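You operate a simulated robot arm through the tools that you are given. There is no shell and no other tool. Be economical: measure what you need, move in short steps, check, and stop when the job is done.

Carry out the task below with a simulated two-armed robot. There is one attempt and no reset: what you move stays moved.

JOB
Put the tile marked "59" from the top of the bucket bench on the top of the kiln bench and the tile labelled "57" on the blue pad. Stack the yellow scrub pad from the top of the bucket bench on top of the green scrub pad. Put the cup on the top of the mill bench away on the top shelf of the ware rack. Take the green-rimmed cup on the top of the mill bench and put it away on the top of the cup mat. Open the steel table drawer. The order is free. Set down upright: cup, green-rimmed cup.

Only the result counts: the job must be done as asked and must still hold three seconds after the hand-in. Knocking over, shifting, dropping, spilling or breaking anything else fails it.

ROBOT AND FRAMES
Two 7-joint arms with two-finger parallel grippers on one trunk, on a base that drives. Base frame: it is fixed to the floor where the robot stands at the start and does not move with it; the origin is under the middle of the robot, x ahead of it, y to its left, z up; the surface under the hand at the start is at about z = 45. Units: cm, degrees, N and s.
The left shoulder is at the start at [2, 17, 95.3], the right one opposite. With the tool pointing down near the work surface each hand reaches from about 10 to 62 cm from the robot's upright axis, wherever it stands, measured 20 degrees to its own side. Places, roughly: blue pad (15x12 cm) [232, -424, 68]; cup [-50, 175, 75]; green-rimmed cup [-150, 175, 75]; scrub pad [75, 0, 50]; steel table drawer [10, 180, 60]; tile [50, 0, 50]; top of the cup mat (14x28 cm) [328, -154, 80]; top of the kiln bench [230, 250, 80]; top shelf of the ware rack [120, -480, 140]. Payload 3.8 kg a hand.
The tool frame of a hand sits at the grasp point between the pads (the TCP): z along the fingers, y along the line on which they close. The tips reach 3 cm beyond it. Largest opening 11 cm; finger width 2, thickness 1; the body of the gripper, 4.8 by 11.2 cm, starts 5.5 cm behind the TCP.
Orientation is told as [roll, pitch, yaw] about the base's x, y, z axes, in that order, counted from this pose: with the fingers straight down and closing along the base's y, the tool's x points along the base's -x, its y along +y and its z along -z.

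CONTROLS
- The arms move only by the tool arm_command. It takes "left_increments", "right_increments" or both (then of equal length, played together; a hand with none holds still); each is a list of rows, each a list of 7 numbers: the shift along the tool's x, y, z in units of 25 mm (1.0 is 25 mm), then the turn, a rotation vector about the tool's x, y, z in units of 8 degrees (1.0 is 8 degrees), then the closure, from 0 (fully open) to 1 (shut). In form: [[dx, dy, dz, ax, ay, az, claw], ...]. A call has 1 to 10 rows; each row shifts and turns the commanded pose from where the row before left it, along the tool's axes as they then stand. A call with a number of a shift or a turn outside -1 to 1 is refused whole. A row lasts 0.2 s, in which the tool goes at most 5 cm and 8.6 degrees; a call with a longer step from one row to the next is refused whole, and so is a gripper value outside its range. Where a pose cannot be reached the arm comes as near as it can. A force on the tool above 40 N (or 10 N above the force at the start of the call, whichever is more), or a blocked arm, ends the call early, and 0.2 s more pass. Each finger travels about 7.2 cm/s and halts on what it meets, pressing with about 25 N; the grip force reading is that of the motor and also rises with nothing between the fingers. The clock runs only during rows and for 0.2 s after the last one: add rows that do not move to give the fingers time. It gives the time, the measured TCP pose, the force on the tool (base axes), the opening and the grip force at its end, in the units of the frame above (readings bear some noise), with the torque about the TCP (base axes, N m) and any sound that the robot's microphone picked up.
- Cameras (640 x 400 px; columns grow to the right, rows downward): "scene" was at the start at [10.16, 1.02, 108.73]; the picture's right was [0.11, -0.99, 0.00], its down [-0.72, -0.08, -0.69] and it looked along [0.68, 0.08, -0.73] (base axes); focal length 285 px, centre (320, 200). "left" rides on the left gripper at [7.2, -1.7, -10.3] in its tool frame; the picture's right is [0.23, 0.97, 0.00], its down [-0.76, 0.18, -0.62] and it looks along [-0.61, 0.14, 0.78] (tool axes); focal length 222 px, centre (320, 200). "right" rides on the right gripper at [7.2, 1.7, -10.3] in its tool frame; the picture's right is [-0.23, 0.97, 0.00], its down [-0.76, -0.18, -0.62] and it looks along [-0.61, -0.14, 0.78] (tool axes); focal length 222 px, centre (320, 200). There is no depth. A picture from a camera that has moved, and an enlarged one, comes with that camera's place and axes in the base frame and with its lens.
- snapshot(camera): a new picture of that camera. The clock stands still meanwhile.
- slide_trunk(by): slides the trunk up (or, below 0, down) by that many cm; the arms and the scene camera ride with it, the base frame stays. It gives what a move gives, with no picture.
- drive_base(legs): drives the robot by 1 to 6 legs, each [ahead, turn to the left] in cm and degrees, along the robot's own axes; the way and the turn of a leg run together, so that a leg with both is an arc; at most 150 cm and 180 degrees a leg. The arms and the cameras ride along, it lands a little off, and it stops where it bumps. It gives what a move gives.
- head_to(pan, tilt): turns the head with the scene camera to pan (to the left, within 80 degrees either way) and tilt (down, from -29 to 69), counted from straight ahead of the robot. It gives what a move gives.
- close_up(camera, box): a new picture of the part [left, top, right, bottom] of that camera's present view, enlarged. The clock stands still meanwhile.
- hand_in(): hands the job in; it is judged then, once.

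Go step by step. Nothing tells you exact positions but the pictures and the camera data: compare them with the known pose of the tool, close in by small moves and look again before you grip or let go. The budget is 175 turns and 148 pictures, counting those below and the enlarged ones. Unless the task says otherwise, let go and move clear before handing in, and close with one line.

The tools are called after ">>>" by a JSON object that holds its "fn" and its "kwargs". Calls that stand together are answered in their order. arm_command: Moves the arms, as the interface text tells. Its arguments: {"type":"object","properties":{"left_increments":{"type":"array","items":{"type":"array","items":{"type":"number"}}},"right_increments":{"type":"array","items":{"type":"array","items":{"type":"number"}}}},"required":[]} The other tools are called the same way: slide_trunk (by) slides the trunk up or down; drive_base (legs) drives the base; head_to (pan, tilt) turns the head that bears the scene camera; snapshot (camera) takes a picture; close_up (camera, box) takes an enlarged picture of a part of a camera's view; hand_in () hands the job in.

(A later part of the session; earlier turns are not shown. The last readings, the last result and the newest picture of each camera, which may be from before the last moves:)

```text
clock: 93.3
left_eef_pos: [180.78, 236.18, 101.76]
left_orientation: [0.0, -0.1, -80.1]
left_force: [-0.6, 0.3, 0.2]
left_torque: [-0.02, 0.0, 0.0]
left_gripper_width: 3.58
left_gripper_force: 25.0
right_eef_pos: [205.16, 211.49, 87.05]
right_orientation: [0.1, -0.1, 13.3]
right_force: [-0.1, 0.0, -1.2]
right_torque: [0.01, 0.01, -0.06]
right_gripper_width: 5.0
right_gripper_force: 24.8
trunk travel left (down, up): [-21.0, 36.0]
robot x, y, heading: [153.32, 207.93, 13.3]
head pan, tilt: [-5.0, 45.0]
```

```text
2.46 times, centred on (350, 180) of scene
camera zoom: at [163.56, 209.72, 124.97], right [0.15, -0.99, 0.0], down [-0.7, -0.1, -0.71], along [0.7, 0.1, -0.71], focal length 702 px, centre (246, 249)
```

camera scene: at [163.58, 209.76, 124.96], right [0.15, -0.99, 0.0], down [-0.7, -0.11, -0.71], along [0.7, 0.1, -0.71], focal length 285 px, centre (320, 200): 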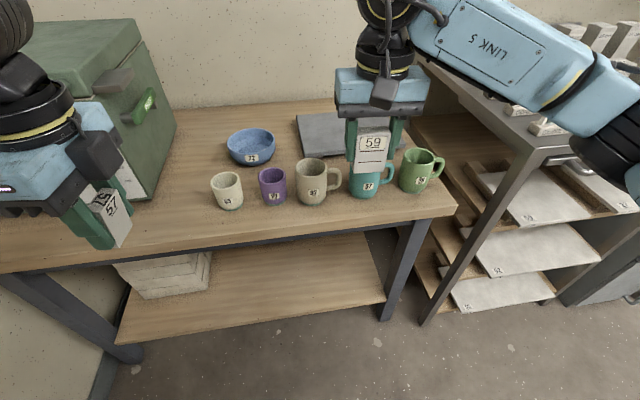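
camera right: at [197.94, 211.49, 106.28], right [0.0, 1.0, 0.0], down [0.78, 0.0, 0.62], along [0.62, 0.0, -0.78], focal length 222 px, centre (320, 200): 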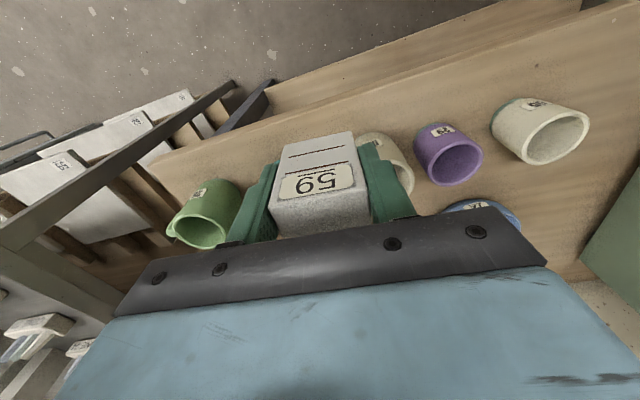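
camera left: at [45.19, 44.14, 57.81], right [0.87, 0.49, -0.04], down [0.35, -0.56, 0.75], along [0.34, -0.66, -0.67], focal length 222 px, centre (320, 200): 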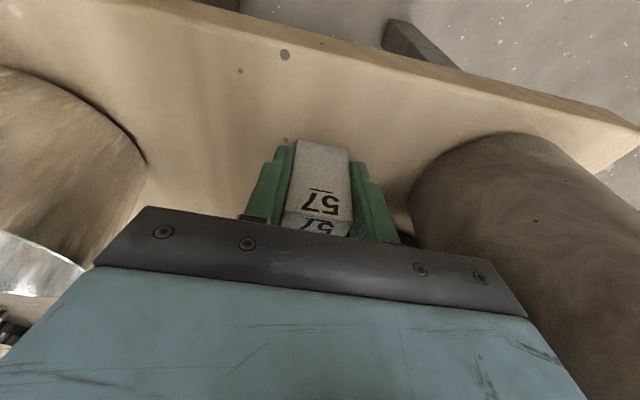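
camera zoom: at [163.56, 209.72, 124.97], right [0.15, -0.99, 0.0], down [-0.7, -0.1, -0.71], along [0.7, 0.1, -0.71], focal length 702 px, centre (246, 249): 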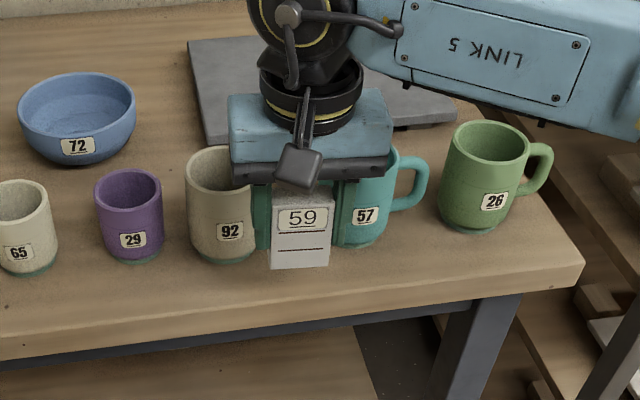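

>>> {"fn": "arm_command", "kwargs": {"right_increments": [[0, 0, 0.4, 0, 0, 0, 0.8], [0, 0, 0.2, 0, 0, 0, 0.8], [0, 0, 0.15, 0, 0, 0, 0.8], [0, 0, 0.1, 0, 0, 0, 0.8], [0, 0, 0, 0, 0, 0, 0.8]]}}

```text
clock: 94.5
left_eef_pos: [180.81, 236.11, 101.69]
left_orientation: [0.0, 0.0, -80.1]
left_force: [0.6, 0.4, -0.1]
left_torque: [0.01, 0.02, -0.02]
left_gripper_width: 3.57
left_gripper_force: 25.1
right_eef_pos: [205.1, 211.61, 84.93]
right_orientation: [0.1, -0.1, 13.2]
right_force: [-0.7, 0.3, -1.6]
right_torque: [-0.01, 0.02, -0.01]
right_gripper_width: 5.0
right_gripper_force: 24.5
trunk travel left (down, up): [-21.0, 36.0]
robot x, y, heading: [153.36, 207.71, 13.5]
head pan, tilt: [-5.0, 45.0]
```

>>> {"fn": "arm_command", "kwargs": {"right_increments": [[0, 0, 0.08, 0, 0, 0, 0.8], [0, 0, 0.08, 0, 0, 0, 0.8], [0, 0, 0, 0, 0, 0, 0.8]]}}

>>> {"fn": "close_up", "kwargs": {"camera": "scene", "box": [220, 100, 480, 260]}}

```text
clock: 95.3
left_eef_pos: [180.79, 236.09, 101.76]
left_orientation: [-0.1, 0.0, -80.2]
left_force: [0.1, 0.5, -0.6]
left_torque: [0.01, -0.01, -0.01]
left_gripper_width: 3.56
left_gripper_force: 25.2
right_eef_pos: [205.2, 211.32, 84.59]
right_orientation: [0.1, 0.0, 13.3]
right_force: [-0.6, 0.2, -1.5]
right_torque: [-0.03, 0.0, -0.01]
right_gripper_width: 4.97
right_gripper_force: 25.1
trunk travel left (down, up): [-21.0, 36.0]
robot x, y, heading: [153.4, 207.76, 13.4]
head pan, tilt: [-5.0, 45.0]
```

```text
2.46 times, centred on (350, 180) of scene
camera zoom: at [163.56, 209.72, 124.96], right [0.15, -0.99, 0.0], down [-0.7, -0.1, -0.71], along [0.7, 0.1, -0.71], focal length 702 px, centre (246, 249)
```

zoom: 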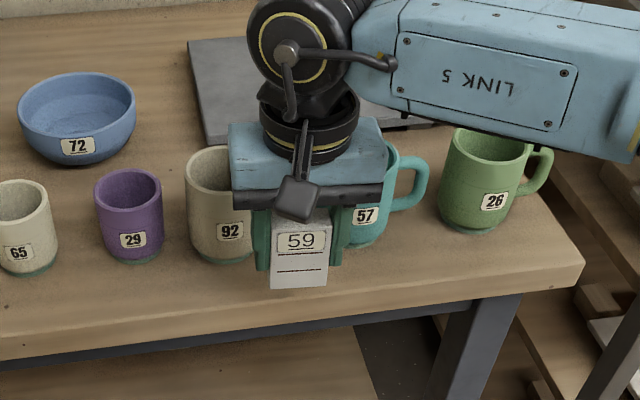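

>>> {"fn": "arm_command", "kwargs": {"right_increments": [[0, 0, 0.1, 0, 0, 0, 0.8], [0, 0, 0.1, 0, 0, 0, 0.8], [0, 0, 0.1, 0, 0, 0, 0.8], [0, 0, 0.1, 0, 0, 0, 0.8], [0, 0, 0, 0, 0, 0, 0.8]]}}

```text
clock: 96.5
left_eef_pos: [180.71, 236.1, 101.72]
left_orientation: [-0.1, 0.0, -80.1]
left_force: [-0.4, -0.1, -1.3]
left_torque: [0.02, -0.03, 0.04]
left_gripper_width: 3.55
left_gripper_force: 25.2
right_eef_pos: [205.25, 211.48, 83.58]
right_orientation: [0.0, -0.2, 13.3]
right_force: [0.2, 0.6, -2.2]
right_torque: [0.0, -0.01, -0.05]
right_gripper_width: 4.98
right_gripper_force: 25.2
trunk travel left (down, up): [-21.0, 36.0]
robot x, y, heading: [153.26, 208.07, 13.7]
head pan, tilt: [-5.0, 45.0]
```

>>> {"fn": "close_up", "kwargs": {"camera": "scene", "box": [270, 150, 400, 240]}}

>>> {"fn": "snapshot", "kwargs": {"camera": "right"}}

```text
4.44 times, centred on (335, 195) of scene
camera zoom: at [163.56, 209.72, 124.96], right [0.15, -0.99, 0.0], down [-0.7, -0.1, -0.71], along [0.7, 0.1, -0.71], focal length 1267 px, centre (253, 222)
```

zoom: 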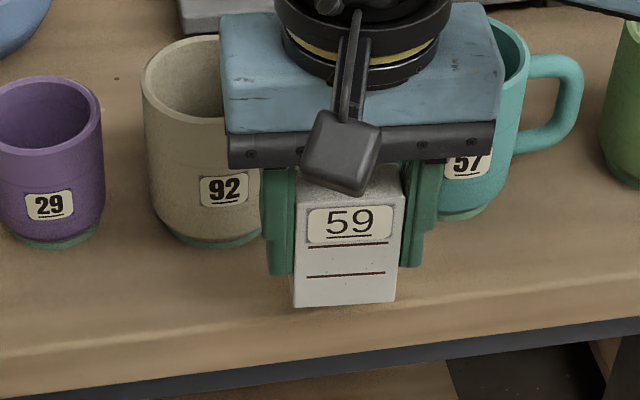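

```text
85 pictures are left
camera right: at [197.72, 211.48, 93.88], right [0.0, 1.0, 0.0], down [0.78, 0.0, 0.62], along [0.62, 0.0, -0.78], focal length 222 px, centre (320, 200)
```

right: 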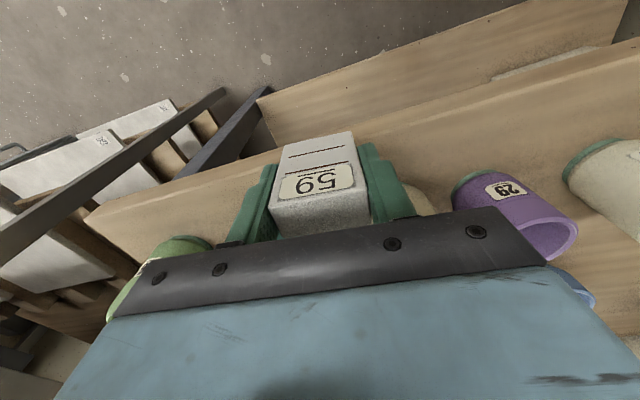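

The bench is slightly lower than 80. I shift the tile 1 cm away from the edge and keep lowering.

>>> {"fn": "arm_command", "kwargs": {"right_increments": [[-0.4, 0, 0, 0, 0, 0, 0.8], [0, 0, 0.1, 0, 0, 0, 0.8], [0, 0, 0.1, 0, 0, 0, 0.8], [0, 0, 0.1, 0, 0, 0, 0.8], [0, 0, 0.1, 0, 0, 0, 0.8], [0, 0, 0.1, 0, 0, 0, 0.8], [0, 0, 0, 0, 0, 0, 0.8]]}}

```text
clock: 98.1
left_eef_pos: [180.71, 236.13, 101.63]
left_orientation: [-0.1, 0.0, -80.1]
left_force: [1.0, 0.1, -0.6]
left_torque: [0.03, -0.04, -0.03]
left_gripper_width: 3.53
left_gripper_force: 25.6
right_eef_pos: [206.11, 211.62, 82.28]
right_orientation: [0.0, 0.0, 13.1]
right_force: [-0.1, 0.0, -1.9]
right_torque: [0.01, 0.02, 0.0]
right_gripper_width: 4.98
right_gripper_force: 25.1
trunk travel left (down, up): [-21.0, 36.0]
robot x, y, heading: [153.41, 207.92, 13.4]
head pan, tilt: [-5.0, 45.0]
```

>>> {"fn": "close_up", "kwargs": {"camera": "scene", "box": [270, 150, 400, 240]}}

```text
4.44 times, centred on (335, 195) of scene
camera zoom: at [163.56, 209.72, 124.96], right [0.15, -0.99, 0.0], down [-0.7, -0.1, -0.71], along [0.7, 0.1, -0.71], focal length 1267 px, centre (253, 222)
```

zoom: 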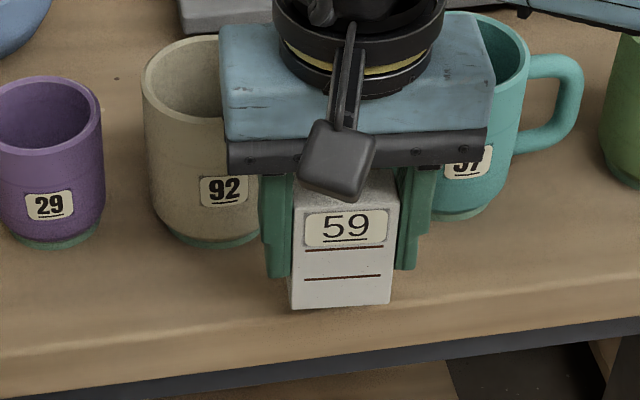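

>>> {"fn": "arm_command", "kwargs": {"right_increments": [[0, 0, 0.1, 0, 0, 0, 0.8], [0, 0, 0.1, 0, 0, 0, 0.8], [0, 0, 0.1, 0, 0, 0, 0.8], [0, 0, 0.1, 0, 0, 0, 0.8], [0, 0, 0, 0, 0, 0, 0.8]]}}

```text
clock: 99.3
left_eef_pos: [180.71, 236.11, 101.74]
left_orientation: [-0.1, -0.1, -80.1]
left_force: [-0.1, 0.0, -0.7]
left_torque: [0.0, -0.01, -0.01]
left_gripper_width: 3.58
left_gripper_force: 24.8
right_eef_pos: [206.02, 211.63, 81.42]
right_orientation: [0.0, -0.1, 13.3]
right_force: [0.3, -0.5, -2.2]
right_torque: [0.04, -0.01, -0.02]
right_gripper_width: 5.0
right_gripper_force: 25.0
trunk travel left (down, up): [-21.0, 36.0]
robot x, y, heading: [153.6, 207.72, 13.6]
head pan, tilt: [-5.0, 45.0]
```

The bench is nearer z≈75, so the tile is close to the edge. I move it 3 cm further in before lowering.

>>> {"fn": "arm_command", "kwargs": {"right_increments": [[-0.6, 0, 0, 0, 0, 0, 0.8], [-0.55, 0, 0, 0, 0, 0, 0.8], [0, 0, 0, 0, 0, 0, 0.8]]}}

>>> {"fn": "close_up", "kwargs": {"camera": "scene", "box": [270, 150, 400, 240]}}

>>> {"fn": "snapshot", "kwargs": {"camera": "right"}}

```text
clock: 100.1
left_eef_pos: [180.66, 236.09, 101.83]
left_orientation: [-0.1, 0.0, -80.1]
left_force: [-0.3, 0.4, -0.6]
left_torque: [0.0, 0.01, 0.01]
left_gripper_width: 3.55
left_gripper_force: 24.5
right_eef_pos: [208.92, 212.31, 81.28]
right_orientation: [0.0, -0.2, 13.3]
right_force: [0.2, 0.9, -1.4]
right_torque: [-0.01, 0.01, 0.01]
right_gripper_width: 4.94
right_gripper_force: 24.7
trunk travel left (down, up): [-21.0, 36.0]
robot x, y, heading: [153.43, 207.67, 13.5]
head pan, tilt: [-5.0, 45.0]
```

```text
4.44 times, centred on (335, 195) of scene
camera zoom: at [163.56, 209.72, 124.97], right [0.15, -0.99, 0.0], down [-0.7, -0.1, -0.71], along [0.7, 0.1, -0.71], focal length 1267 px, centre (253, 222)
```

zoom: 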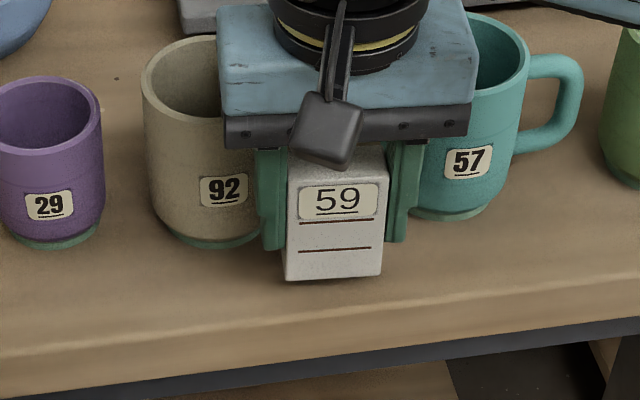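

```text
82 pictures are left
camera right: at [201.49, 212.3, 91.59], right [0.0, 1.0, 0.0], down [0.78, 0.0, 0.62], along [0.62, 0.0, -0.78], focal length 222 px, centre (320, 200)
```

right: 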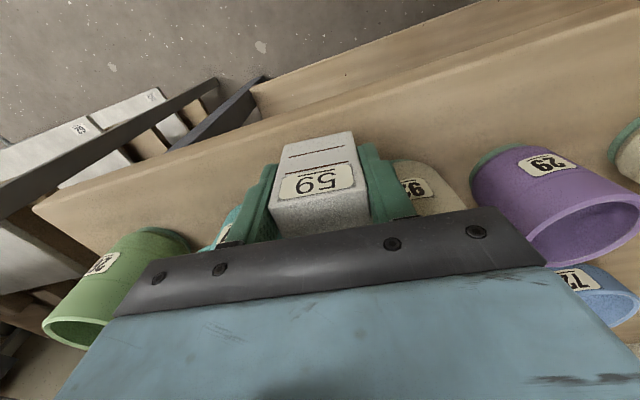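

>>> {"fn": "arm_command", "kwargs": {"right_increments": [[0, 0, 0.12, 0, 0, 0, 0.8], [0, 0, 0.12, 0, 0, 0, 0.8], [0, 0, 0.12, 0, 0, 0, 0.8], [0, 0, 0.12, 0, 0, 0, 0.8], [0, 0, 0.1, 0, 0, 0, 0.8], [0, 0, 0.1, 0, 0, 0, 0.8], [0, 0, 0, 0, 0, 0, 0.8]]}}

```text
clock: 101.7
left_eef_pos: [180.54, 236.09, 101.77]
left_orientation: [0.1, 0.0, -80.1]
left_force: [-0.2, -0.4, -0.8]
left_torque: [0.0, 0.0, -0.01]
left_gripper_width: 3.56
left_gripper_force: 24.9
right_eef_pos: [208.99, 212.29, 79.92]
right_orientation: [0.0, -0.4, 13.2]
right_force: [-1.4, -5.5, 20.8]
right_torque: [-0.28, 0.1, -0.06]
right_gripper_width: 5.01
right_gripper_force: 24.7
trunk travel left (down, up): [-21.0, 36.0]
robot x, y, heading: [153.49, 207.85, 13.8]
head pan, tilt: [-5.0, 45.0]
```

Contact at z≈75. Release with a small opening and lift.

>>> {"fn": "arm_command", "kwargs": {"right_increments": [[0, 0, -0.08, 0, 0, 0, 0.8], [0, 0, 0, 0, 0, 0, 0.5], [0, 0, 0, 0, 0, 0, 0.4], [0, 0, 0, 0, 0, 0, 0.4], [0, 0, -0.5, 0, 0, 0, 0.4], [0, 0, -1, 0, 0, 0, 0.4], [0, 0, -1, 0, 0, 0, 0.4], [0, 0, -1, 0, 0, 0, 0.4], [0, 0, -1, 0, 0, 0, 0.4], [0, 0, -1, 0, 0, 0, 0.4]]}}

>>> {"fn": "arm_command", "kwargs": {"right_increments": [[0, 0, -1, 0, 0, 0, 0.4], [0, 0, -1, 0, 0, 0, 0.4], [1, -0.5, 0, 0, 0, 0, 0.4], [1, -0.5, 0, 0, 0, 0, 0.4], [1, -0.5, 0, 0, 0, 0, 0.4], [1, -0.5, 0, 0, 0, 0, 0.4], [1, -0.5, 0, 0, 0, 0, 0.4], [1, 0, 0, 0, 0, 0, 0.4]]}}

>>> {"fn": "snapshot", "kwargs": {"camera": "scene"}}

```text
clock: 103.9
left_eef_pos: [180.74, 236.02, 101.7]
left_orientation: [-0.1, 0.0, -80.2]
left_force: [0.5, 0.6, -0.8]
left_torque: [-0.01, -0.03, -0.01]
left_gripper_width: 3.55
left_gripper_force: 24.7
right_eef_pos: [208.98, 212.53, 93.67]
right_orientation: [0.0, -0.1, 13.3]
right_force: [0.2, 0.1, 0.3]
right_torque: [-0.02, 0.01, 0.0]
right_gripper_width: 6.59
right_gripper_force: 0.1
trunk travel left (down, up): [-21.0, 36.0]
robot x, y, heading: [153.28, 207.88, 13.4]
head pan, tilt: [-5.0, 45.0]
```

```text
clock: 105.7
left_eef_pos: [180.76, 236.07, 101.75]
left_orientation: [-0.1, 0.1, -80.1]
left_force: [0.6, 0.0, 0.2]
left_torque: [-0.02, -0.01, -0.03]
left_gripper_width: 3.56
left_gripper_force: 25.4
right_eef_pos: [195.74, 202.76, 98.72]
right_orientation: [0.0, -0.1, 13.3]
right_force: [-0.1, -1.3, 0.3]
right_torque: [0.0, 0.01, -0.02]
right_gripper_width: 6.57
right_gripper_force: 0.1
trunk travel left (down, up): [-21.0, 36.0]
robot x, y, heading: [153.1, 207.86, 13.5]
head pan, tilt: [-5.0, 45.0]
```

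```text
81 pictures are left
camera scene: at [163.53, 209.73, 124.97], right [0.15, -0.99, 0.0], down [-0.7, -0.1, -0.71], along [0.7, 0.1, -0.71], focal length 285 px, centre (320, 200)
```

scene: 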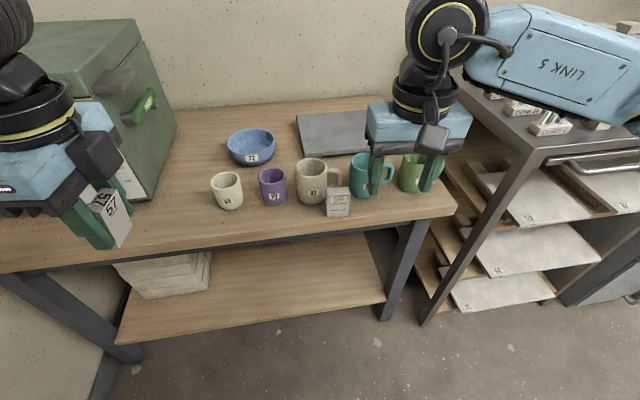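

Tile 59 is on the kiln bench. Now I retrace my path and look at the steel table's drawer.

>>> {"fn": "drive_base", "kwargs": {"legs": [[-20, 0], [0, 28], [-88, 0], [0, 64]]}}

>>> {"fn": "head_to", "kwargs": {"pan": 15, "tilt": 35}}

>>> {"fn": "snapshot", "kwargs": {"camera": "scene"}}

```text
clock: 115.7
left_eef_pos: [39.18, 171.29, 101.82]
left_orientation: [-0.1, -0.1, 12.5]
left_force: [-0.6, -0.4, -0.8]
left_torque: [-0.01, -0.03, -0.01]
left_gripper_width: 3.58
left_gripper_force: 25.2
right_eef_pos: [71.95, 187.84, 98.67]
right_orientation: [-0.1, -0.1, 105.9]
right_force: [-0.7, 0.4, -0.5]
right_torque: [0.01, -0.01, -0.01]
right_gripper_width: 6.58
right_gripper_force: 0.1
trunk travel left (down, up): [-21.0, 36.0]
robot x, y, heading: [68.65, 145.32, 105.8]
head pan, tilt: [-5.0, 45.0]
```

```text
clock: 116.5
left_eef_pos: [39.26, 171.46, 101.85]
left_orientation: [-0.2, 0.1, 12.5]
left_force: [-0.7, 0.1, 0.4]
left_torque: [-0.02, 0.0, 0.04]
left_gripper_width: 3.55
left_gripper_force: 24.6
right_eef_pos: [71.9, 187.79, 98.7]
right_orientation: [0.0, -0.1, 106.0]
right_force: [0.5, 1.0, -0.3]
right_torque: [0.03, -0.02, 0.03]
right_gripper_width: 6.57
right_gripper_force: 0.0
trunk travel left (down, up): [-21.0, 36.0]
robot x, y, heading: [68.78, 145.24, 106.2]
head pan, tilt: [15.0, 35.0]
```

```text
80 pictures are left
camera scene: at [63.7, 154.93, 126.44], right [0.86, 0.52, 0.0], down [0.3, -0.49, -0.82], along [-0.42, 0.7, -0.57], focal length 285 px, centre (320, 200)
```

scene: 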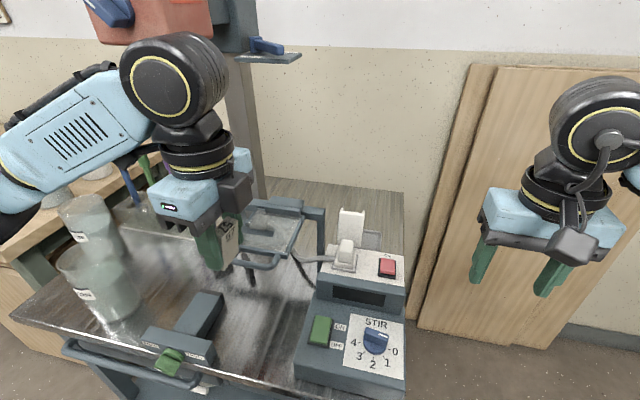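

I'm close to the steel table's right end; its bar handle is around (13,159,62), running at ~19°. I back away and reposition squarely in front.

>>> {"fn": "drive_base", "kwargs": {"legs": [[-25, 0], [0, 82], [62, 0], [0, -79]]}}

>>> {"fn": "head_to", "kwargs": {"pan": -5, "tilt": 50}}

>>> {"fn": "snapshot", "kwargs": {"camera": "scene"}}

```text
clock: 128.4
left_eef_pos: [-15.96, 139.09, 101.71]
left_orientation: [-0.1, 0.1, 13.0]
left_force: [0.6, 0.5, -0.6]
left_torque: [0.05, 0.01, 0.01]
left_gripper_width: 3.56
left_gripper_force: 25.4
right_eef_pos: [16.65, 156.12, 98.68]
right_orientation: [0.0, 0.0, 106.3]
right_force: [0.6, 0.3, -0.3]
right_torque: [0.02, -0.01, 0.0]
right_gripper_width: 6.59
right_gripper_force: 0.1
trunk travel left (down, up): [-21.0, 36.0]
robot x, y, heading: [13.82, 113.44, 106.6]
head pan, tilt: [15.0, 35.0]
```

```text
clock: 129.2
left_eef_pos: [-15.95, 139.13, 101.76]
left_orientation: [0.0, 0.0, 13.0]
left_force: [-0.5, 0.1, -1.3]
left_torque: [0.01, 0.01, -0.02]
left_gripper_width: 3.56
left_gripper_force: 25.5
right_eef_pos: [16.59, 155.96, 98.57]
right_orientation: [0.0, -0.1, 106.3]
right_force: [0.1, -0.3, 0.6]
right_torque: [0.0, 0.0, -0.04]
right_gripper_width: 6.58
right_gripper_force: 0.1
trunk travel left (down, up): [-21.0, 36.0]
robot x, y, heading: [13.75, 112.98, 106.6]
head pan, tilt: [-5.0, 50.0]
```

```text
79 pictures are left
camera scene: at [11.73, 123.02, 124.28], right [0.98, 0.2, 0.0], down [0.15, -0.75, -0.64], along [-0.13, 0.63, -0.77], focal length 285 px, centre (320, 200)
```

scene: 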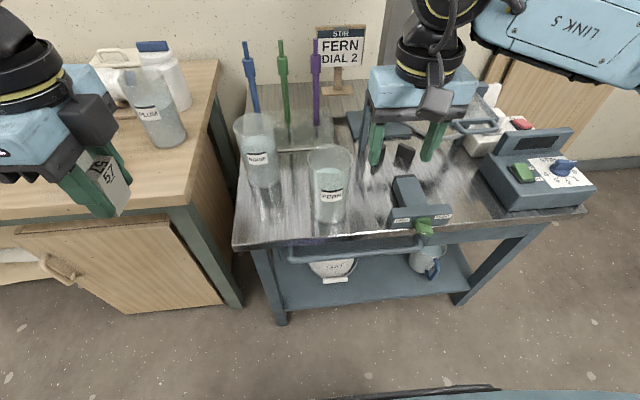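

>>> {"fn": "close_up", "kwargs": {"camera": "scene", "box": [270, 190, 470, 310]}}

```text
3.20 times, centred on (370, 250) of scene
camera zoom: at [11.73, 123.02, 124.28], right [0.98, 0.2, 0.0], down [0.15, -0.75, -0.64], along [-0.13, 0.63, -0.77], focal length 912 px, centre (160, 40)
```

zoom: 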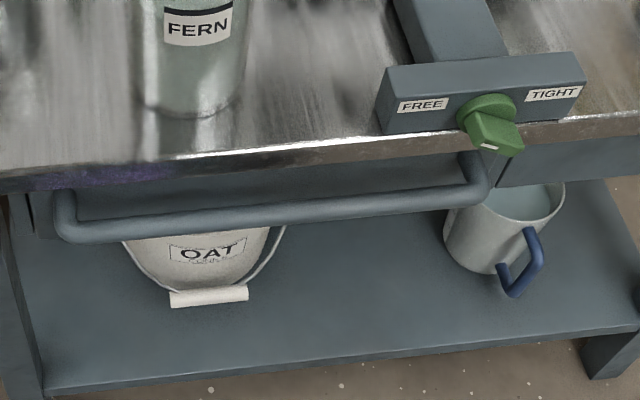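

The handle bar is at z≈63.5 tucked under the table edge, so I must take it from the front with a horizontal gripper. I back up 12 cm, lower the trunk and turn the right hand forward.

>>> {"fn": "drive_base", "kwargs": {"legs": [[-12, 3]]}}

>>> {"fn": "slide_trunk", "kwargs": {"by": -12}}

>>> {"fn": "arm_command", "kwargs": {"right_increments": [[0.5, 0, 0, 0, 0, 1, 0], [0.5, 0, 0, 0, 0, 1, 0], [0.5, 0, 0, 0, 0, 1, 0], [0, -0.5, 0, 0, 0, 1, 0], [0, -0.5, 0, 0, 0, 1, 0], [0, -0.5, 0, 0, 0, 1, 0], [0, 0, 0, 0, 0, 1, 0], [0, 0, 0, 0, 0, 1, 0], [0, 0, 0, 0, 0, 1, 0], [0, 0, 0, 0, 0, 1, 0]]}}

>>> {"fn": "arm_command", "kwargs": {"right_increments": [[0, 0, 0, 0, 0, 0.7, 0], [0, 0, 0, 0, 0, 0.7, 0], [0, 0, 0, -1, 0, 0, 0], [0, 0, 0, -1, 0, 0, 0], [0, 0, 0, -1, 0, 0, 0], [0, 0, 0, -1, 0, 0, 0], [0, 0, 0, -1, 0, 0, 0], [0, 0, 0, -1, 0, 0, 0], [0, 0, 0, -1, 0, 0, 0], [0, 0, 0, -1, 0, 0, 0]]}}

>>> {"fn": "snapshot", "kwargs": {"camera": "scene"}}

```text
clock: 130.4
left_eef_pos: [-13.49, 126.31, 101.74]
left_orientation: [0.0, 0.0, 15.9]
left_force: [-0.7, -0.3, -1.0]
left_torque: [0.01, 0.02, 0.01]
left_gripper_width: 3.58
left_gripper_force: 24.9
right_eef_pos: [18.17, 144.75, 98.75]
right_orientation: [0.0, -0.1, 109.2]
right_force: [0.8, -0.5, 0.1]
right_torque: [0.01, -0.01, -0.01]
right_gripper_width: 6.61
right_gripper_force: 0.2
trunk travel left (down, up): [-21.0, 36.0]
robot x, y, heading: [17.44, 101.89, 109.6]
head pan, tilt: [-5.0, 50.0]
```

```text
clock: 131.9
left_eef_pos: [-13.55, 126.48, 89.86]
left_orientation: [-0.1, 0.0, 15.9]
left_force: [0.6, -0.1, 0.0]
left_torque: [0.01, 0.0, -0.02]
left_gripper_width: 3.55
left_gripper_force: 25.5
right_eef_pos: [18.08, 144.83, 86.74]
right_orientation: [0.0, -0.1, 109.2]
right_force: [0.3, 0.0, 1.1]
right_torque: [-0.03, -0.02, 0.0]
right_gripper_width: 6.59
right_gripper_force: 0.0
trunk travel left (down, up): [-9.0, 48.0]
robot x, y, heading: [17.73, 102.07, 109.5]
head pan, tilt: [-5.0, 50.0]
```

```text
clock: 134.1
left_eef_pos: [-13.49, 126.39, 89.78]
left_orientation: [-0.1, 0.0, 15.9]
left_force: [0.3, 0.3, 0.1]
left_torque: [0.01, 0.02, -0.03]
left_gripper_width: 3.55
left_gripper_force: 25.7
right_eef_pos: [22.3, 140.39, 86.69]
right_orientation: [0.0, -0.1, 29.1]
right_force: [-0.4, -0.5, -0.5]
right_torque: [0.02, -0.02, 0.0]
right_gripper_width: 10.98
right_gripper_force: 0.0
trunk travel left (down, up): [-9.0, 48.0]
robot x, y, heading: [17.28, 102.31, 109.5]
head pan, tilt: [-5.0, 50.0]
```

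```text
clock: 136.3
left_eef_pos: [-13.43, 126.3, 89.84]
left_orientation: [-0.1, 0.1, 15.9]
left_force: [-0.2, -0.1, -0.4]
left_torque: [0.02, 0.0, -0.01]
left_gripper_width: 3.57
left_gripper_force: 24.7
right_eef_pos: [17.42, 146.44, 86.96]
right_orientation: [64.2, 0.0, 18.1]
right_force: [0.0, 0.4, -0.7]
right_torque: [0.03, 0.02, 0.01]
right_gripper_width: 10.99
right_gripper_force: 0.0
right hand out of reach, approached as far as the arm can: row 6, 7, 8, 9, 10
trunk travel left (down, up): [-9.0, 48.0]
robot x, y, heading: [17.62, 101.87, 109.5]
head pan, tilt: [-5.0, 50.0]
```

```text
77 pictures are left
camera scene: at [14.91, 111.6, 112.28], right [0.97, 0.25, 0.0], down [0.19, -0.74, -0.64], along [-0.16, 0.62, -0.77], focal length 285 px, centre (320, 200)
```

scene: 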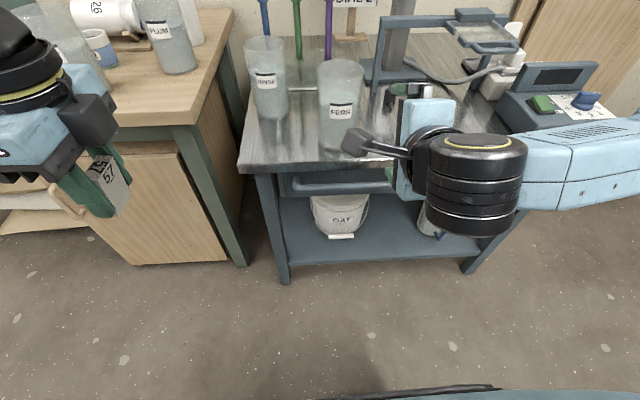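

The hand now points forward. I bring it down and back to a pre-grasp in front of the bar.

>>> {"fn": "arm_command", "kwargs": {"right_increments": [[0.311, -0.956, 0.42, 0, 0, 0, 0], [0.311, -0.956, 0.42, 0, 0, 0, 0], [0.311, -0.956, 0.42, 0, 0, 0, 0], [0.311, -0.956, 0.42, 0, 0, 0, 0], [0.311, -0.956, 0.42, 0, 0, 0, 0], [0.311, -0.956, 0.42, 0, 0, 0, 0], [0.311, -0.956, 0.42, 0, 0, 0, 0], [0.311, -0.956, 0.42, 0, 0, 0, 0], [0.311, -0.956, 0.42, 0, 0, 0, 0]]}}

>>> {"fn": "snapshot", "kwargs": {"camera": "scene"}}

>>> {"fn": "snapshot", "kwargs": {"camera": "right"}}

```text
clock: 138.3
left_eef_pos: [-13.58, 126.36, 89.82]
left_orientation: [-0.2, 0.0, 15.9]
left_force: [-0.1, -0.2, -0.9]
left_torque: [0.02, 0.0, -0.01]
left_gripper_width: 3.54
left_gripper_force: 24.7
right_eef_pos: [9.7, 143.14, 64.31]
right_orientation: [64.0, -0.1, 17.7]
right_force: [0.7, -0.1, 0.5]
right_torque: [0.01, 0.01, -0.02]
right_gripper_width: 10.99
right_gripper_force: 0.0
right hand out of reach, approached as far as the arm can: row 8, 9
trunk travel left (down, up): [-9.0, 48.0]
robot x, y, heading: [17.47, 101.89, 109.2]
head pan, tilt: [-5.0, 50.0]
```

```text
76 pictures are left
camera scene: at [14.93, 111.62, 112.27], right [0.97, 0.25, 0.0], down [0.19, -0.74, -0.64], along [-0.16, 0.62, -0.77], focal length 285 px, centre (320, 200)
```

scene: 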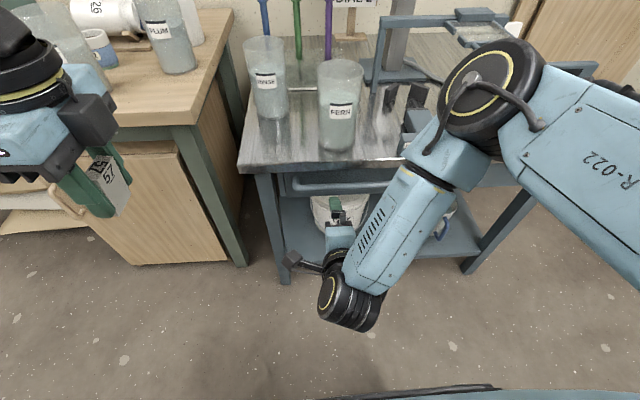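

```text
75 pictures are left
camera right: at [5.45, 132.76, 70.21], right [0.08, 0.48, 0.88], down [0.92, -0.38, 0.12], along [0.38, 0.79, -0.47], focal length 222 px, centre (320, 200)
```

right: 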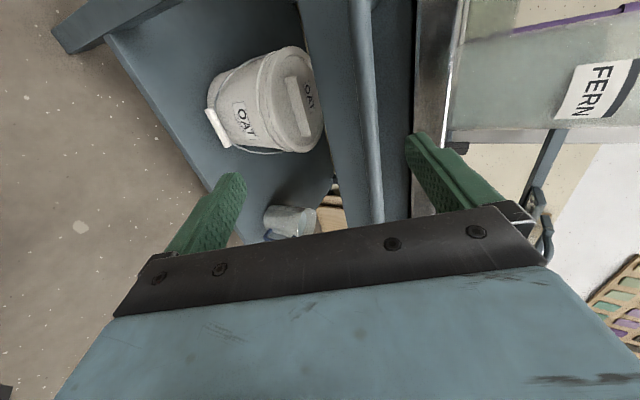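

The elbow hangs over the table with the arm this cramped; I back the base 15 cm before reaching forward.

>>> {"fn": "drive_base", "kwargs": {"legs": [[-15, 0]]}}

>>> {"fn": "arm_command", "kwargs": {"right_increments": [[0, 0.41, 0.9, 0, 0, 0, 0], [0, 0.41, 0.9, 0, 0, 0, 0], [0, 0.41, 0.9, 0, 0, 0, 0], [0, 0.41, 0.9, 0, 0, 0, 0], [0, 0.41, 0.9, 0, 0, 0, 0], [0, 0.41, 0.9, 0, 0, 0, 0], [0, 0.41, 0.9, 0, 0, 0, 0]]}}

>>> {"fn": "snapshot", "kwargs": {"camera": "scene"}}

>>> {"fn": "snapshot", "kwargs": {"camera": "right"}}

```text
clock: 139.7
left_eef_pos: [-8.5, 112.33, 89.79]
left_orientation: [-0.1, 0.1, 15.7]
left_force: [0.5, -0.4, -0.3]
left_torque: [0.02, 0.01, 0.02]
left_gripper_width: 3.57
left_gripper_force: 24.9
right_eef_pos: [14.94, 129.05, 64.3]
right_orientation: [63.9, -0.2, 17.5]
right_force: [-0.2, -0.2, 0.2]
right_torque: [-0.03, 0.02, 0.04]
right_gripper_width: 10.99
right_gripper_force: 0.0
trunk travel left (down, up): [-9.0, 48.0]
robot x, y, heading: [22.28, 87.71, 109.4]
head pan, tilt: [-5.0, 50.0]
```

```text
clock: 141.3
left_eef_pos: [-8.52, 112.52, 89.72]
left_orientation: [-0.1, 0.0, 15.6]
left_force: [0.1, -0.4, -1.0]
left_torque: [0.03, -0.01, 0.02]
left_gripper_width: 3.54
left_gripper_force: 25.1
right_eef_pos: [9.71, 145.7, 63.77]
right_orientation: [63.9, -0.2, 17.5]
right_force: [0.5, -0.2, 0.5]
right_torque: [0.0, 0.01, -0.01]
right_gripper_width: 11.0
right_gripper_force: 0.1
trunk travel left (down, up): [-9.0, 48.0]
robot x, y, heading: [22.69, 87.8, 109.4]
head pan, tilt: [-5.0, 50.0]
```

```text
74 pictures are left
camera scene: at [19.93, 97.58, 112.27], right [0.97, 0.25, 0.0], down [0.19, -0.74, -0.64], along [-0.16, 0.62, -0.77], focal length 285 px, centre (320, 200)
```

scene: 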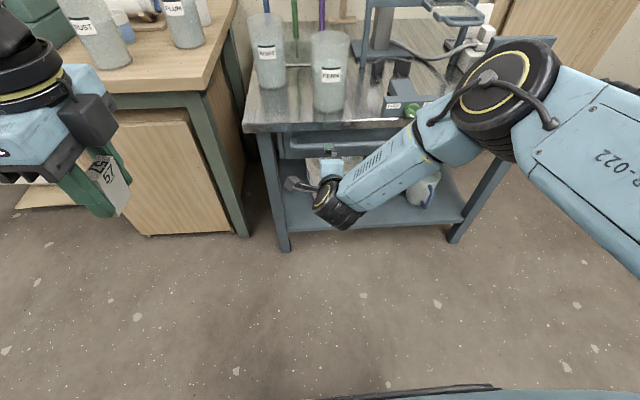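

```text
73 pictures are left
camera right: at [5.33, 135.34, 69.73], right [0.09, 0.48, 0.88], down [0.92, -0.38, 0.12], along [0.39, 0.79, -0.47], focal length 222 px, centre (320, 200)
```

right: 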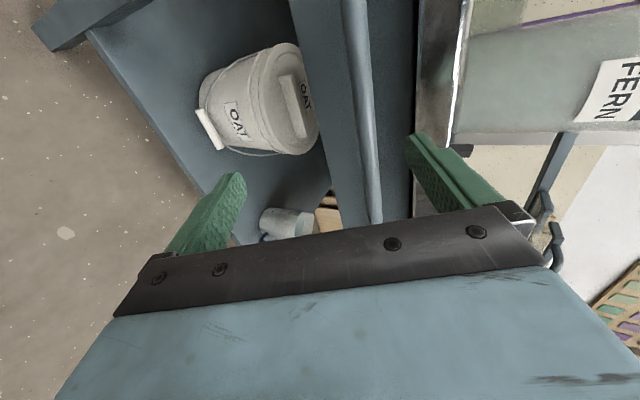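

The elbow is well in front of the table. I narrow the fingers and approach the bar so it comes between them.

>>> {"fn": "arm_command", "kwargs": {"right_increments": [[0, 0.46, 0.7, 0, 0, 0, 0.5], [0, 0.46, 0.7, 0, 0, 0, 0.5], [0, 0.46, 0.7, 0, 0, 0, 0.5], [0, 0.46, 0.5, 0, 0, 0, 0.5], [0, 0, 0, 0, 0, 0, 0.5]]}}

>>> {"fn": "snapshot", "kwargs": {"camera": "right"}}

```text
clock: 142.5
left_eef_pos: [-8.46, 112.43, 89.68]
left_orientation: [0.0, 0.0, 15.6]
left_force: [-0.3, -1.0, -0.6]
left_torque: [0.04, 0.0, -0.02]
left_gripper_width: 3.55
left_gripper_force: 24.5
right_eef_pos: [7.34, 153.12, 64.95]
right_orientation: [63.8, -0.1, 17.5]
right_force: [1.1, -1.0, 0.3]
right_torque: [0.04, 0.07, 0.01]
right_gripper_width: 5.47
right_gripper_force: 0.1
trunk travel left (down, up): [-9.0, 48.0]
robot x, y, heading: [22.09, 87.8, 109.4]
head pan, tilt: [-5.0, 50.0]
```

```text
72 pictures are left
camera right: at [3.01, 142.79, 70.99], right [0.09, 0.48, 0.88], down [0.92, -0.38, 0.12], along [0.39, 0.79, -0.47], focal length 222 px, centre (320, 200)
```

right: 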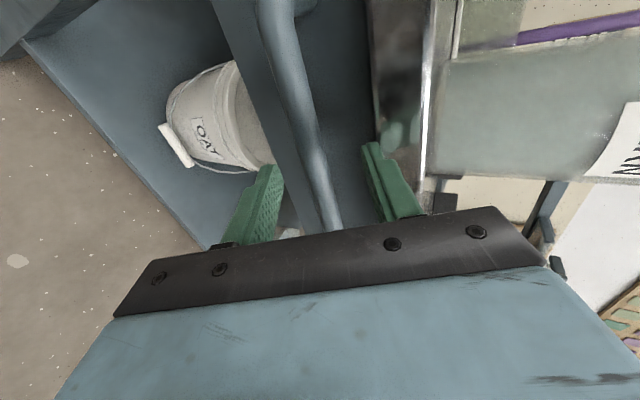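

>>> {"fn": "arm_command", "kwargs": {"right_increments": [[0, 0.08, 0.5, 0, 0, 0, 0.5], [0, 0.08, 0.5, 0, 0, 0, 0.5], [0, 0, 0, 0, 0, 0, 0.5]]}}

>>> {"fn": "snapshot", "kwargs": {"camera": "right"}}

```text
clock: 142.9
left_eef_pos: [-8.23, 112.13, 89.9]
left_orientation: [0.1, 0.1, 15.6]
left_force: [-1.0, 1.6, -0.8]
left_torque: [0.05, 0.02, 0.01]
left_gripper_width: 3.55
left_gripper_force: 25.1
right_eef_pos: [7.39, 153.05, 64.97]
right_orientation: [64.1, -0.2, 17.3]
right_force: [16.2, -28.4, 17.1]
right_torque: [1.26, 0.6, -0.15]
right_gripper_width: 5.51
right_gripper_force: 0.0
trunk travel left (down, up): [-9.0, 48.0]
robot x, y, heading: [22.54, 88.01, 109.3]
head pan, tilt: [-5.0, 50.0]
stopped in row 1 (right hand): the force on the tool passed its limit at 53 N (the readings are from after the stop); the commanded pose is now the measured one
```

```text
71 pictures are left
camera right: at [2.98, 142.79, 70.93], right [0.09, 0.47, 0.88], down [0.92, -0.38, 0.11], along [0.39, 0.79, -0.47], focal length 222 px, centre (320, 200)
```

right: 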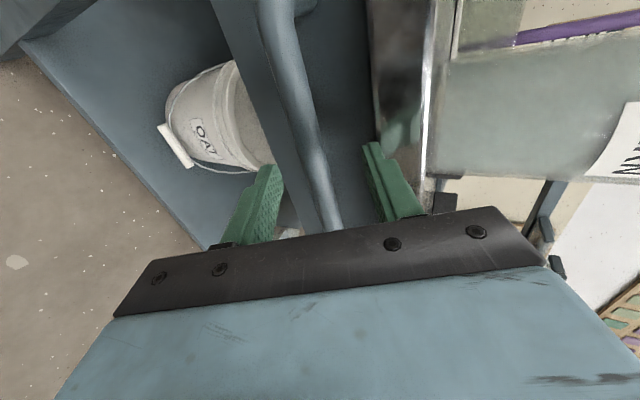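

The upper finger touched the table edge. I back off slightly, centre on the bar with a narrower opening and try again.

>>> {"fn": "arm_command", "kwargs": {"right_increments": [[0, -0.2, -0.4, 0, 0, 0, 0.65], [0, 0, 0, 0, 0, 0, 0.65], [0, 0, 0, 0, 0, 0, 0.65]]}}

>>> {"fn": "arm_command", "kwargs": {"right_increments": [[0, -0.03, 0.5, 0, 0, 0, 0.65], [0, 0, 0.5, 0, 0, 0, 0.65], [0, 0, 0.3, 0, 0, 0, 0.65], [0, 0, 0, 0, 0, 0, 0.65]]}}

>>> {"fn": "snapshot", "kwargs": {"camera": "right"}}

```text
clock: 143.7
left_eef_pos: [-8.38, 112.41, 89.76]
left_orientation: [0.0, 0.0, 15.6]
left_force: [-0.3, 0.3, -0.6]
left_torque: [-0.01, -0.02, 0.02]
left_gripper_width: 3.57
left_gripper_force: 24.4
right_eef_pos: [7.67, 152.38, 64.57]
right_orientation: [63.8, -0.2, 17.4]
right_force: [-0.8, -0.1, 0.2]
right_torque: [-0.02, -0.02, -0.02]
right_gripper_width: 3.87
right_gripper_force: 0.1
trunk travel left (down, up): [-9.0, 48.0]
robot x, y, heading: [22.63, 87.86, 109.1]
head pan, tilt: [-5.0, 50.0]
```

```text
clock: 144.7
left_eef_pos: [-8.46, 112.33, 89.74]
left_orientation: [-0.1, 0.0, 15.6]
left_force: [-0.7, 0.4, -0.3]
left_torque: [-0.01, 0.01, -0.02]
left_gripper_width: 3.55
left_gripper_force: 25.2
right_eef_pos: [6.65, 154.96, 63.08]
right_orientation: [63.9, -0.1, 17.5]
right_force: [0.1, 1.3, -0.5]
right_torque: [-0.01, 0.02, 0.03]
right_gripper_width: 3.85
right_gripper_force: 0.0
trunk travel left (down, up): [-9.0, 48.0]
robot x, y, heading: [22.79, 88.0, 109.7]
head pan, tilt: [-5.0, 50.0]
```

```text
70 pictures are left
camera right: at [2.32, 144.71, 69.11], right [0.09, 0.48, 0.87], down [0.92, -0.38, 0.12], along [0.39, 0.79, -0.47], focal length 222 px, centre (320, 200)
```

right: 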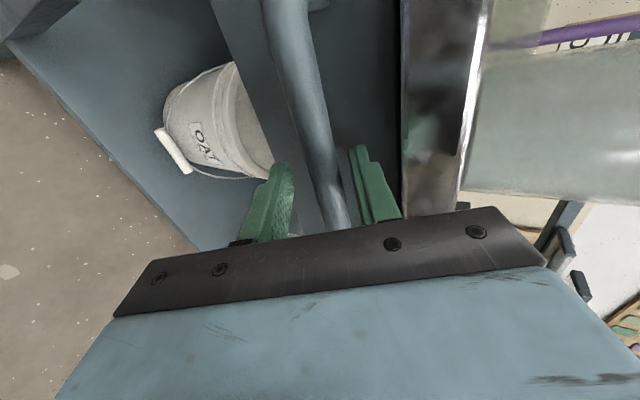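

>>> {"fn": "arm_command", "kwargs": {"right_increments": [[0, 0, 0.15, 0, 0, 0, 0.7], [0, 0, 0, 0, 0, 0, 0.9], [0, 0, 0, 0, 0, 0, 0.95], [0, 0, 0, 0, 0, 0, 0.95], [0, 0, 0, 0, 0, 0, 0.95]]}}

```text
clock: 145.9
left_eef_pos: [-8.36, 112.26, 89.77]
left_orientation: [0.0, 0.0, 15.7]
left_force: [-0.4, -0.3, -0.7]
left_torque: [0.02, -0.01, -0.03]
left_gripper_width: 3.58
left_gripper_force: 25.1
right_eef_pos: [6.63, 155.4, 63.25]
right_orientation: [64.1, -0.2, 17.4]
right_force: [-0.9, -0.7, 18.1]
right_torque: [0.24, -0.14, -0.1]
right_gripper_width: 1.76
right_gripper_force: 45.2
trunk travel left (down, up): [-9.0, 48.0]
robot x, y, heading: [22.24, 87.6, 109.4]
head pan, tilt: [-5.0, 50.0]
```

Bar gripped. I pull the drawer by backing the base.

>>> {"fn": "drive_base", "kwargs": {"legs": [[-16, 0]]}}

>>> {"fn": "snapshot", "kwargs": {"camera": "scene"}}

```text
clock: 147.3
left_eef_pos: [-3.08, 96.99, 89.77]
left_orientation: [0.0, -0.1, 15.8]
left_force: [0.5, 0.3, -0.7]
left_torque: [-0.01, 0.05, -0.02]
left_gripper_width: 3.57
left_gripper_force: 25.6
right_eef_pos: [11.47, 140.06, 63.2]
right_orientation: [64.0, -0.1, 17.8]
right_force: [-9.9, -3.4, 21.9]
right_torque: [0.06, 0.31, 0.14]
right_gripper_width: 1.79
right_gripper_force: 44.7
trunk travel left (down, up): [-9.0, 48.0]
robot x, y, heading: [27.59, 72.78, 109.5]
head pan, tilt: [-5.0, 50.0]
```

```text
69 pictures are left
camera scene: at [25.23, 82.16, 112.3], right [0.97, 0.25, 0.0], down [0.19, -0.74, -0.64], along [-0.16, 0.62, -0.76], focal length 285 px, centre (320, 200)
```

scene: 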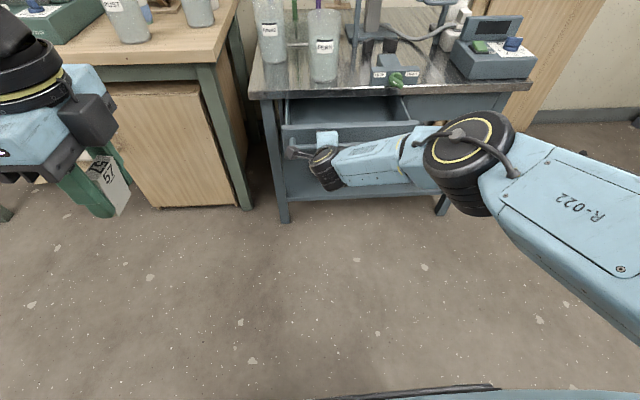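

Drawer is out ~16 cm. I pull some more with the arm.

>>> {"fn": "arm_command", "kwargs": {"right_increments": [[0, -0.35, -0.72, 0, 0, 0, 0.95], [0, -0.35, -0.72, 0, 0, 0, 0.95], [0, -0.35, -0.72, 0, 0, 0, 0.95], [0, -0.35, -0.72, 0, 0, 0, 0.95], [0, 0, 0, 0, 0, 0, 0.95]]}}

```text
clock: 148.5
left_eef_pos: [-3.24, 97.12, 89.85]
left_orientation: [-0.1, 0.0, 15.7]
left_force: [0.8, 0.7, -1.6]
left_torque: [0.0, 0.01, 0.0]
left_gripper_width: 3.55
left_gripper_force: 24.6
right_eef_pos: [14.01, 132.42, 63.14]
right_orientation: [63.9, -0.1, 17.8]
right_force: [-0.9, -0.6, 9.3]
right_torque: [0.0, 0.09, 0.35]
right_gripper_width: 1.77
right_gripper_force: 45.4
trunk travel left (down, up): [-9.0, 48.0]
robot x, y, heading: [27.65, 73.18, 109.2]
head pan, tilt: [-5.0, 50.0]
```

Now ~24 cm open. Release and withdraw.

>>> {"fn": "arm_command", "kwargs": {"right_increments": [[0, 0, 0, 0, 0, 0, 0.7], [0, 0, 0, 0, 0, 0, 0.5], [0, 0, 0, 0, 0, 0, 0.5], [0, 0, -0.6, 0, 0, 0, 0.5], [0, 0, -0.8, 0, 0, 0, 0.5], [0, 0, -0.8, 0, 0, 0, 0.5], [0, 0, -0.8, 0, 0, 0, 0.5]]}}

>>> {"fn": "snapshot", "kwargs": {"camera": "scene"}}

```text
clock: 150.1
left_eef_pos: [-3.14, 97.13, 89.76]
left_orientation: [-0.1, 0.0, 15.8]
left_force: [-0.5, -0.4, -0.6]
left_torque: [0.01, 0.01, 0.01]
left_gripper_width: 3.55
left_gripper_force: 25.5
right_eef_pos: [16.09, 126.07, 66.58]
right_orientation: [63.9, -0.1, 17.8]
right_force: [-0.4, 0.1, -0.4]
right_torque: [0.02, 0.0, -0.02]
right_gripper_width: 5.53
right_gripper_force: 0.2
trunk travel left (down, up): [-9.0, 48.0]
robot x, y, heading: [27.76, 73.33, 109.6]
head pan, tilt: [-5.0, 50.0]
```

```text
68 pictures are left
camera scene: at [25.25, 82.37, 112.28], right [0.97, 0.25, 0.0], down [0.19, -0.74, -0.64], along [-0.16, 0.62, -0.77], focal length 285 px, centre (320, 200)
```

scene: 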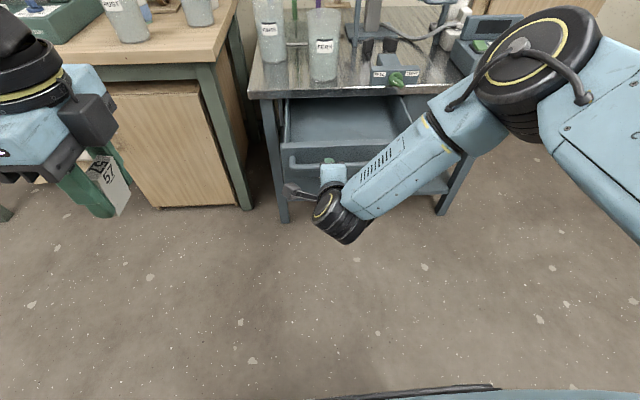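

Drawer open. I lift the right hand, turn it down again and drive over in front of the mill bench to look for the cups.

>>> {"fn": "arm_command", "kwargs": {"right_increments": [[0, 0.9, -0.435, 0, 0, 0, 0.2], [0, 0.9, -0.435, 0, 0, 0, 0.2], [0, 0.9, -0.435, 0, 0, 0, 0.2], [0, 0.9, -0.435, 0, 0, 0, 0.2], [0, 0.9, -0.435, 0, 0, 0, 0.2], [0, 0.9, -0.435, 0, 0, 0, 0.2], [0, 0.9, -0.435, 0, 0, 0, 0.2], [0, 0.9, -0.435, 0, 0, 0, 0.2], [0, 0.9, -0.435, 0, 0, 0, 0.2], [0, 0.9, -0.435, 0, 0, 0, 0.2]]}}

>>> {"fn": "arm_command", "kwargs": {"right_increments": [[0, 0, 0, 1, 0, 0, 0.2], [0, 0, 0, 1, 0, 0, 0.2], [0, 0, 0, 1, 0, 0, 0.2], [0, 0, 0, 1, 0, 0, 0.2], [0, 0, 0, 1, 0, 0, 0.2], [0, 0, 0, 1, 0, 0, 0.2], [0, 0, 0, 1, 0, 0, 0.2], [0, 0, 0, 1, 0, 0, 0.2]]}}

>>> {"fn": "drive_base", "kwargs": {"legs": [[0, 75], [72, 0], [0, -75]]}}

>>> {"fn": "head_to", "kwargs": {"pan": 10, "tilt": 30}}

>>> {"fn": "snapshot", "kwargs": {"camera": "scene"}}

```text
clock: 152.3
left_eef_pos: [-3.15, 97.19, 89.7]
left_orientation: [-0.1, 0.0, 15.8]
left_force: [0.1, 0.8, -1.4]
left_torque: [0.02, 0.0, 0.0]
left_gripper_width: 3.55
left_gripper_force: 24.9
right_eef_pos: [15.92, 126.01, 91.4]
right_orientation: [63.9, -0.1, 17.7]
right_force: [0.5, -0.4, 0.0]
right_torque: [-0.02, 0.01, -0.04]
right_gripper_width: 8.8
right_gripper_force: 0.1
trunk travel left (down, up): [-9.0, 48.0]
robot x, y, heading: [27.71, 72.94, 109.7]
head pan, tilt: [-5.0, 50.0]
```

```text
clock: 154.1
left_eef_pos: [-3.27, 97.17, 89.83]
left_orientation: [-0.1, 0.0, 15.7]
left_force: [-0.5, -0.1, -0.3]
left_torque: [0.0, 0.0, 0.0]
left_gripper_width: 3.57
left_gripper_force: 24.6
right_eef_pos: [16.06, 126.22, 91.35]
right_orientation: [-0.2, 0.0, 17.9]
right_force: [-0.8, -0.3, 0.5]
right_torque: [-0.01, 0.02, 0.0]
right_gripper_width: 8.82
right_gripper_force: 0.1
trunk travel left (down, up): [-9.0, 48.0]
robot x, y, heading: [27.83, 72.58, 109.4]
head pan, tilt: [-5.0, 50.0]
```

```text
clock: 164.5
left_eef_pos: [-73.18, 93.47, 89.79]
left_orientation: [-0.1, 0.2, 13.9]
left_force: [0.0, -0.6, -1.1]
left_torque: [-0.02, 0.03, -0.01]
left_gripper_width: 3.57
left_gripper_force: 24.8
right_eef_pos: [-52.98, 121.83, 91.35]
right_orientation: [-0.1, -0.1, 15.9]
right_force: [-0.4, 0.1, -0.1]
right_torque: [0.03, -0.01, 0.01]
right_gripper_width: 8.8
right_gripper_force: 0.1
trunk travel left (down, up): [-9.0, 48.0]
robot x, y, heading: [-43.6, 67.92, 107.3]
head pan, tilt: [-5.0, 50.0]
```

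```text
clock: 165.3
left_eef_pos: [-73.06, 93.47, 89.78]
left_orientation: [0.0, 0.1, 13.8]
left_force: [0.6, 0.2, -0.7]
left_torque: [0.02, 0.0, -0.01]
left_gripper_width: 3.58
left_gripper_force: 24.9
right_eef_pos: [-52.97, 121.71, 91.41]
right_orientation: [-0.2, -0.1, 15.8]
right_force: [0.0, 0.6, -0.4]
right_torque: [-0.02, 0.0, -0.01]
right_gripper_width: 8.82
right_gripper_force: 0.1
trunk travel left (down, up): [-9.0, 48.0]
robot x, y, heading: [-42.96, 68.07, 107.4]
head pan, tilt: [10.0, 30.0]
```

```text
67 pictures are left
camera scene: at [-47.81, 78.24, 115.22], right [0.89, 0.46, 0.0], down [0.23, -0.44, -0.87], along [-0.4, 0.77, -0.5], focal length 285 px, centre (320, 200)
```

scene: 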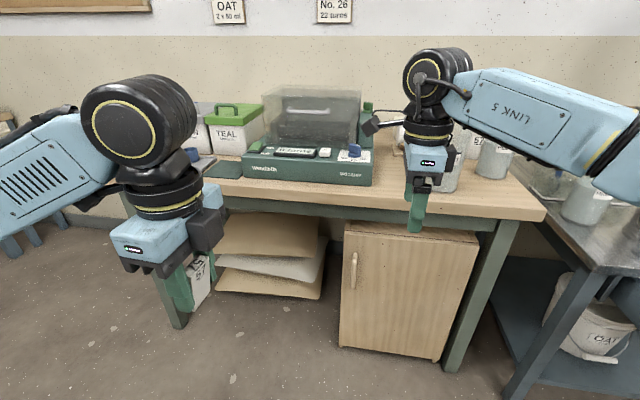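

The right arm hides the items; I pull the right hand back and look closer.

>>> {"fn": "arm_command", "kwargs": {"right_increments": [[-0.8, -1, 0, 0, 0, 0, 0.2], [-0.8, -1, 0, 0, 0, 0, 0.2], [-0.8, -1, 0, 0, 0, 0, 0.2], [-0.8, -1, 0, 0, 0, 0, 0.2], [-0.8, -1, 0, 0, 0, 0, 0.2], [-0.8, -1, 0, 0, 0, 0, 0.2], [-0.8, -1, 0, 0, 0, 0, 0.2], [-0.8, -1, 0, 0, 0, 0, 0.2]]}}

>>> {"fn": "head_to", "kwargs": {"pan": 0, "tilt": 25}}

>>> {"fn": "snapshot", "kwargs": {"camera": "scene"}}

```text
clock: 167.1
left_eef_pos: [-73.05, 93.41, 89.64]
left_orientation: [0.0, 0.1, 13.8]
left_force: [0.5, -1.2, -0.1]
left_torque: [-0.01, 0.01, 0.01]
left_gripper_width: 3.55
left_gripper_force: 24.8
right_eef_pos: [-31.98, 106.93, 91.34]
right_orientation: [-0.1, -0.2, 15.8]
right_force: [0.1, 0.3, -1.0]
right_torque: [-0.04, -0.01, 0.05]
right_gripper_width: 8.78
right_gripper_force: 0.0
trunk travel left (down, up): [-9.0, 48.0]
robot x, y, heading: [-43.37, 68.14, 107.3]
head pan, tilt: [10.0, 30.0]
```

```text
clock: 167.8
left_eef_pos: [-73.11, 93.57, 89.8]
left_orientation: [-0.1, 0.0, 13.7]
left_force: [-0.6, -0.4, -1.6]
left_torque: [-0.03, 0.02, 0.0]
left_gripper_width: 3.57
left_gripper_force: 25.1
right_eef_pos: [-32.1, 107.05, 91.42]
right_orientation: [0.0, -0.1, 15.8]
right_force: [0.2, 0.5, 0.3]
right_torque: [-0.02, -0.04, -0.03]
right_gripper_width: 8.78
right_gripper_force: 0.1
trunk travel left (down, up): [-9.0, 48.0]
robot x, y, heading: [-43.08, 67.92, 107.4]
head pan, tilt: [0.0, 25.0]
```

```text
66 pictures are left
camera scene: at [-46.41, 79.0, 116.02], right [0.95, 0.3, 0.0], down [0.13, -0.4, -0.91], along [-0.27, 0.86, -0.42], focal length 285 px, centre (320, 200)
```

scene: 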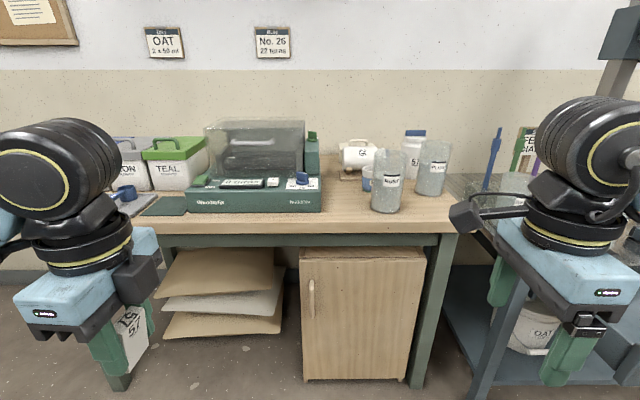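

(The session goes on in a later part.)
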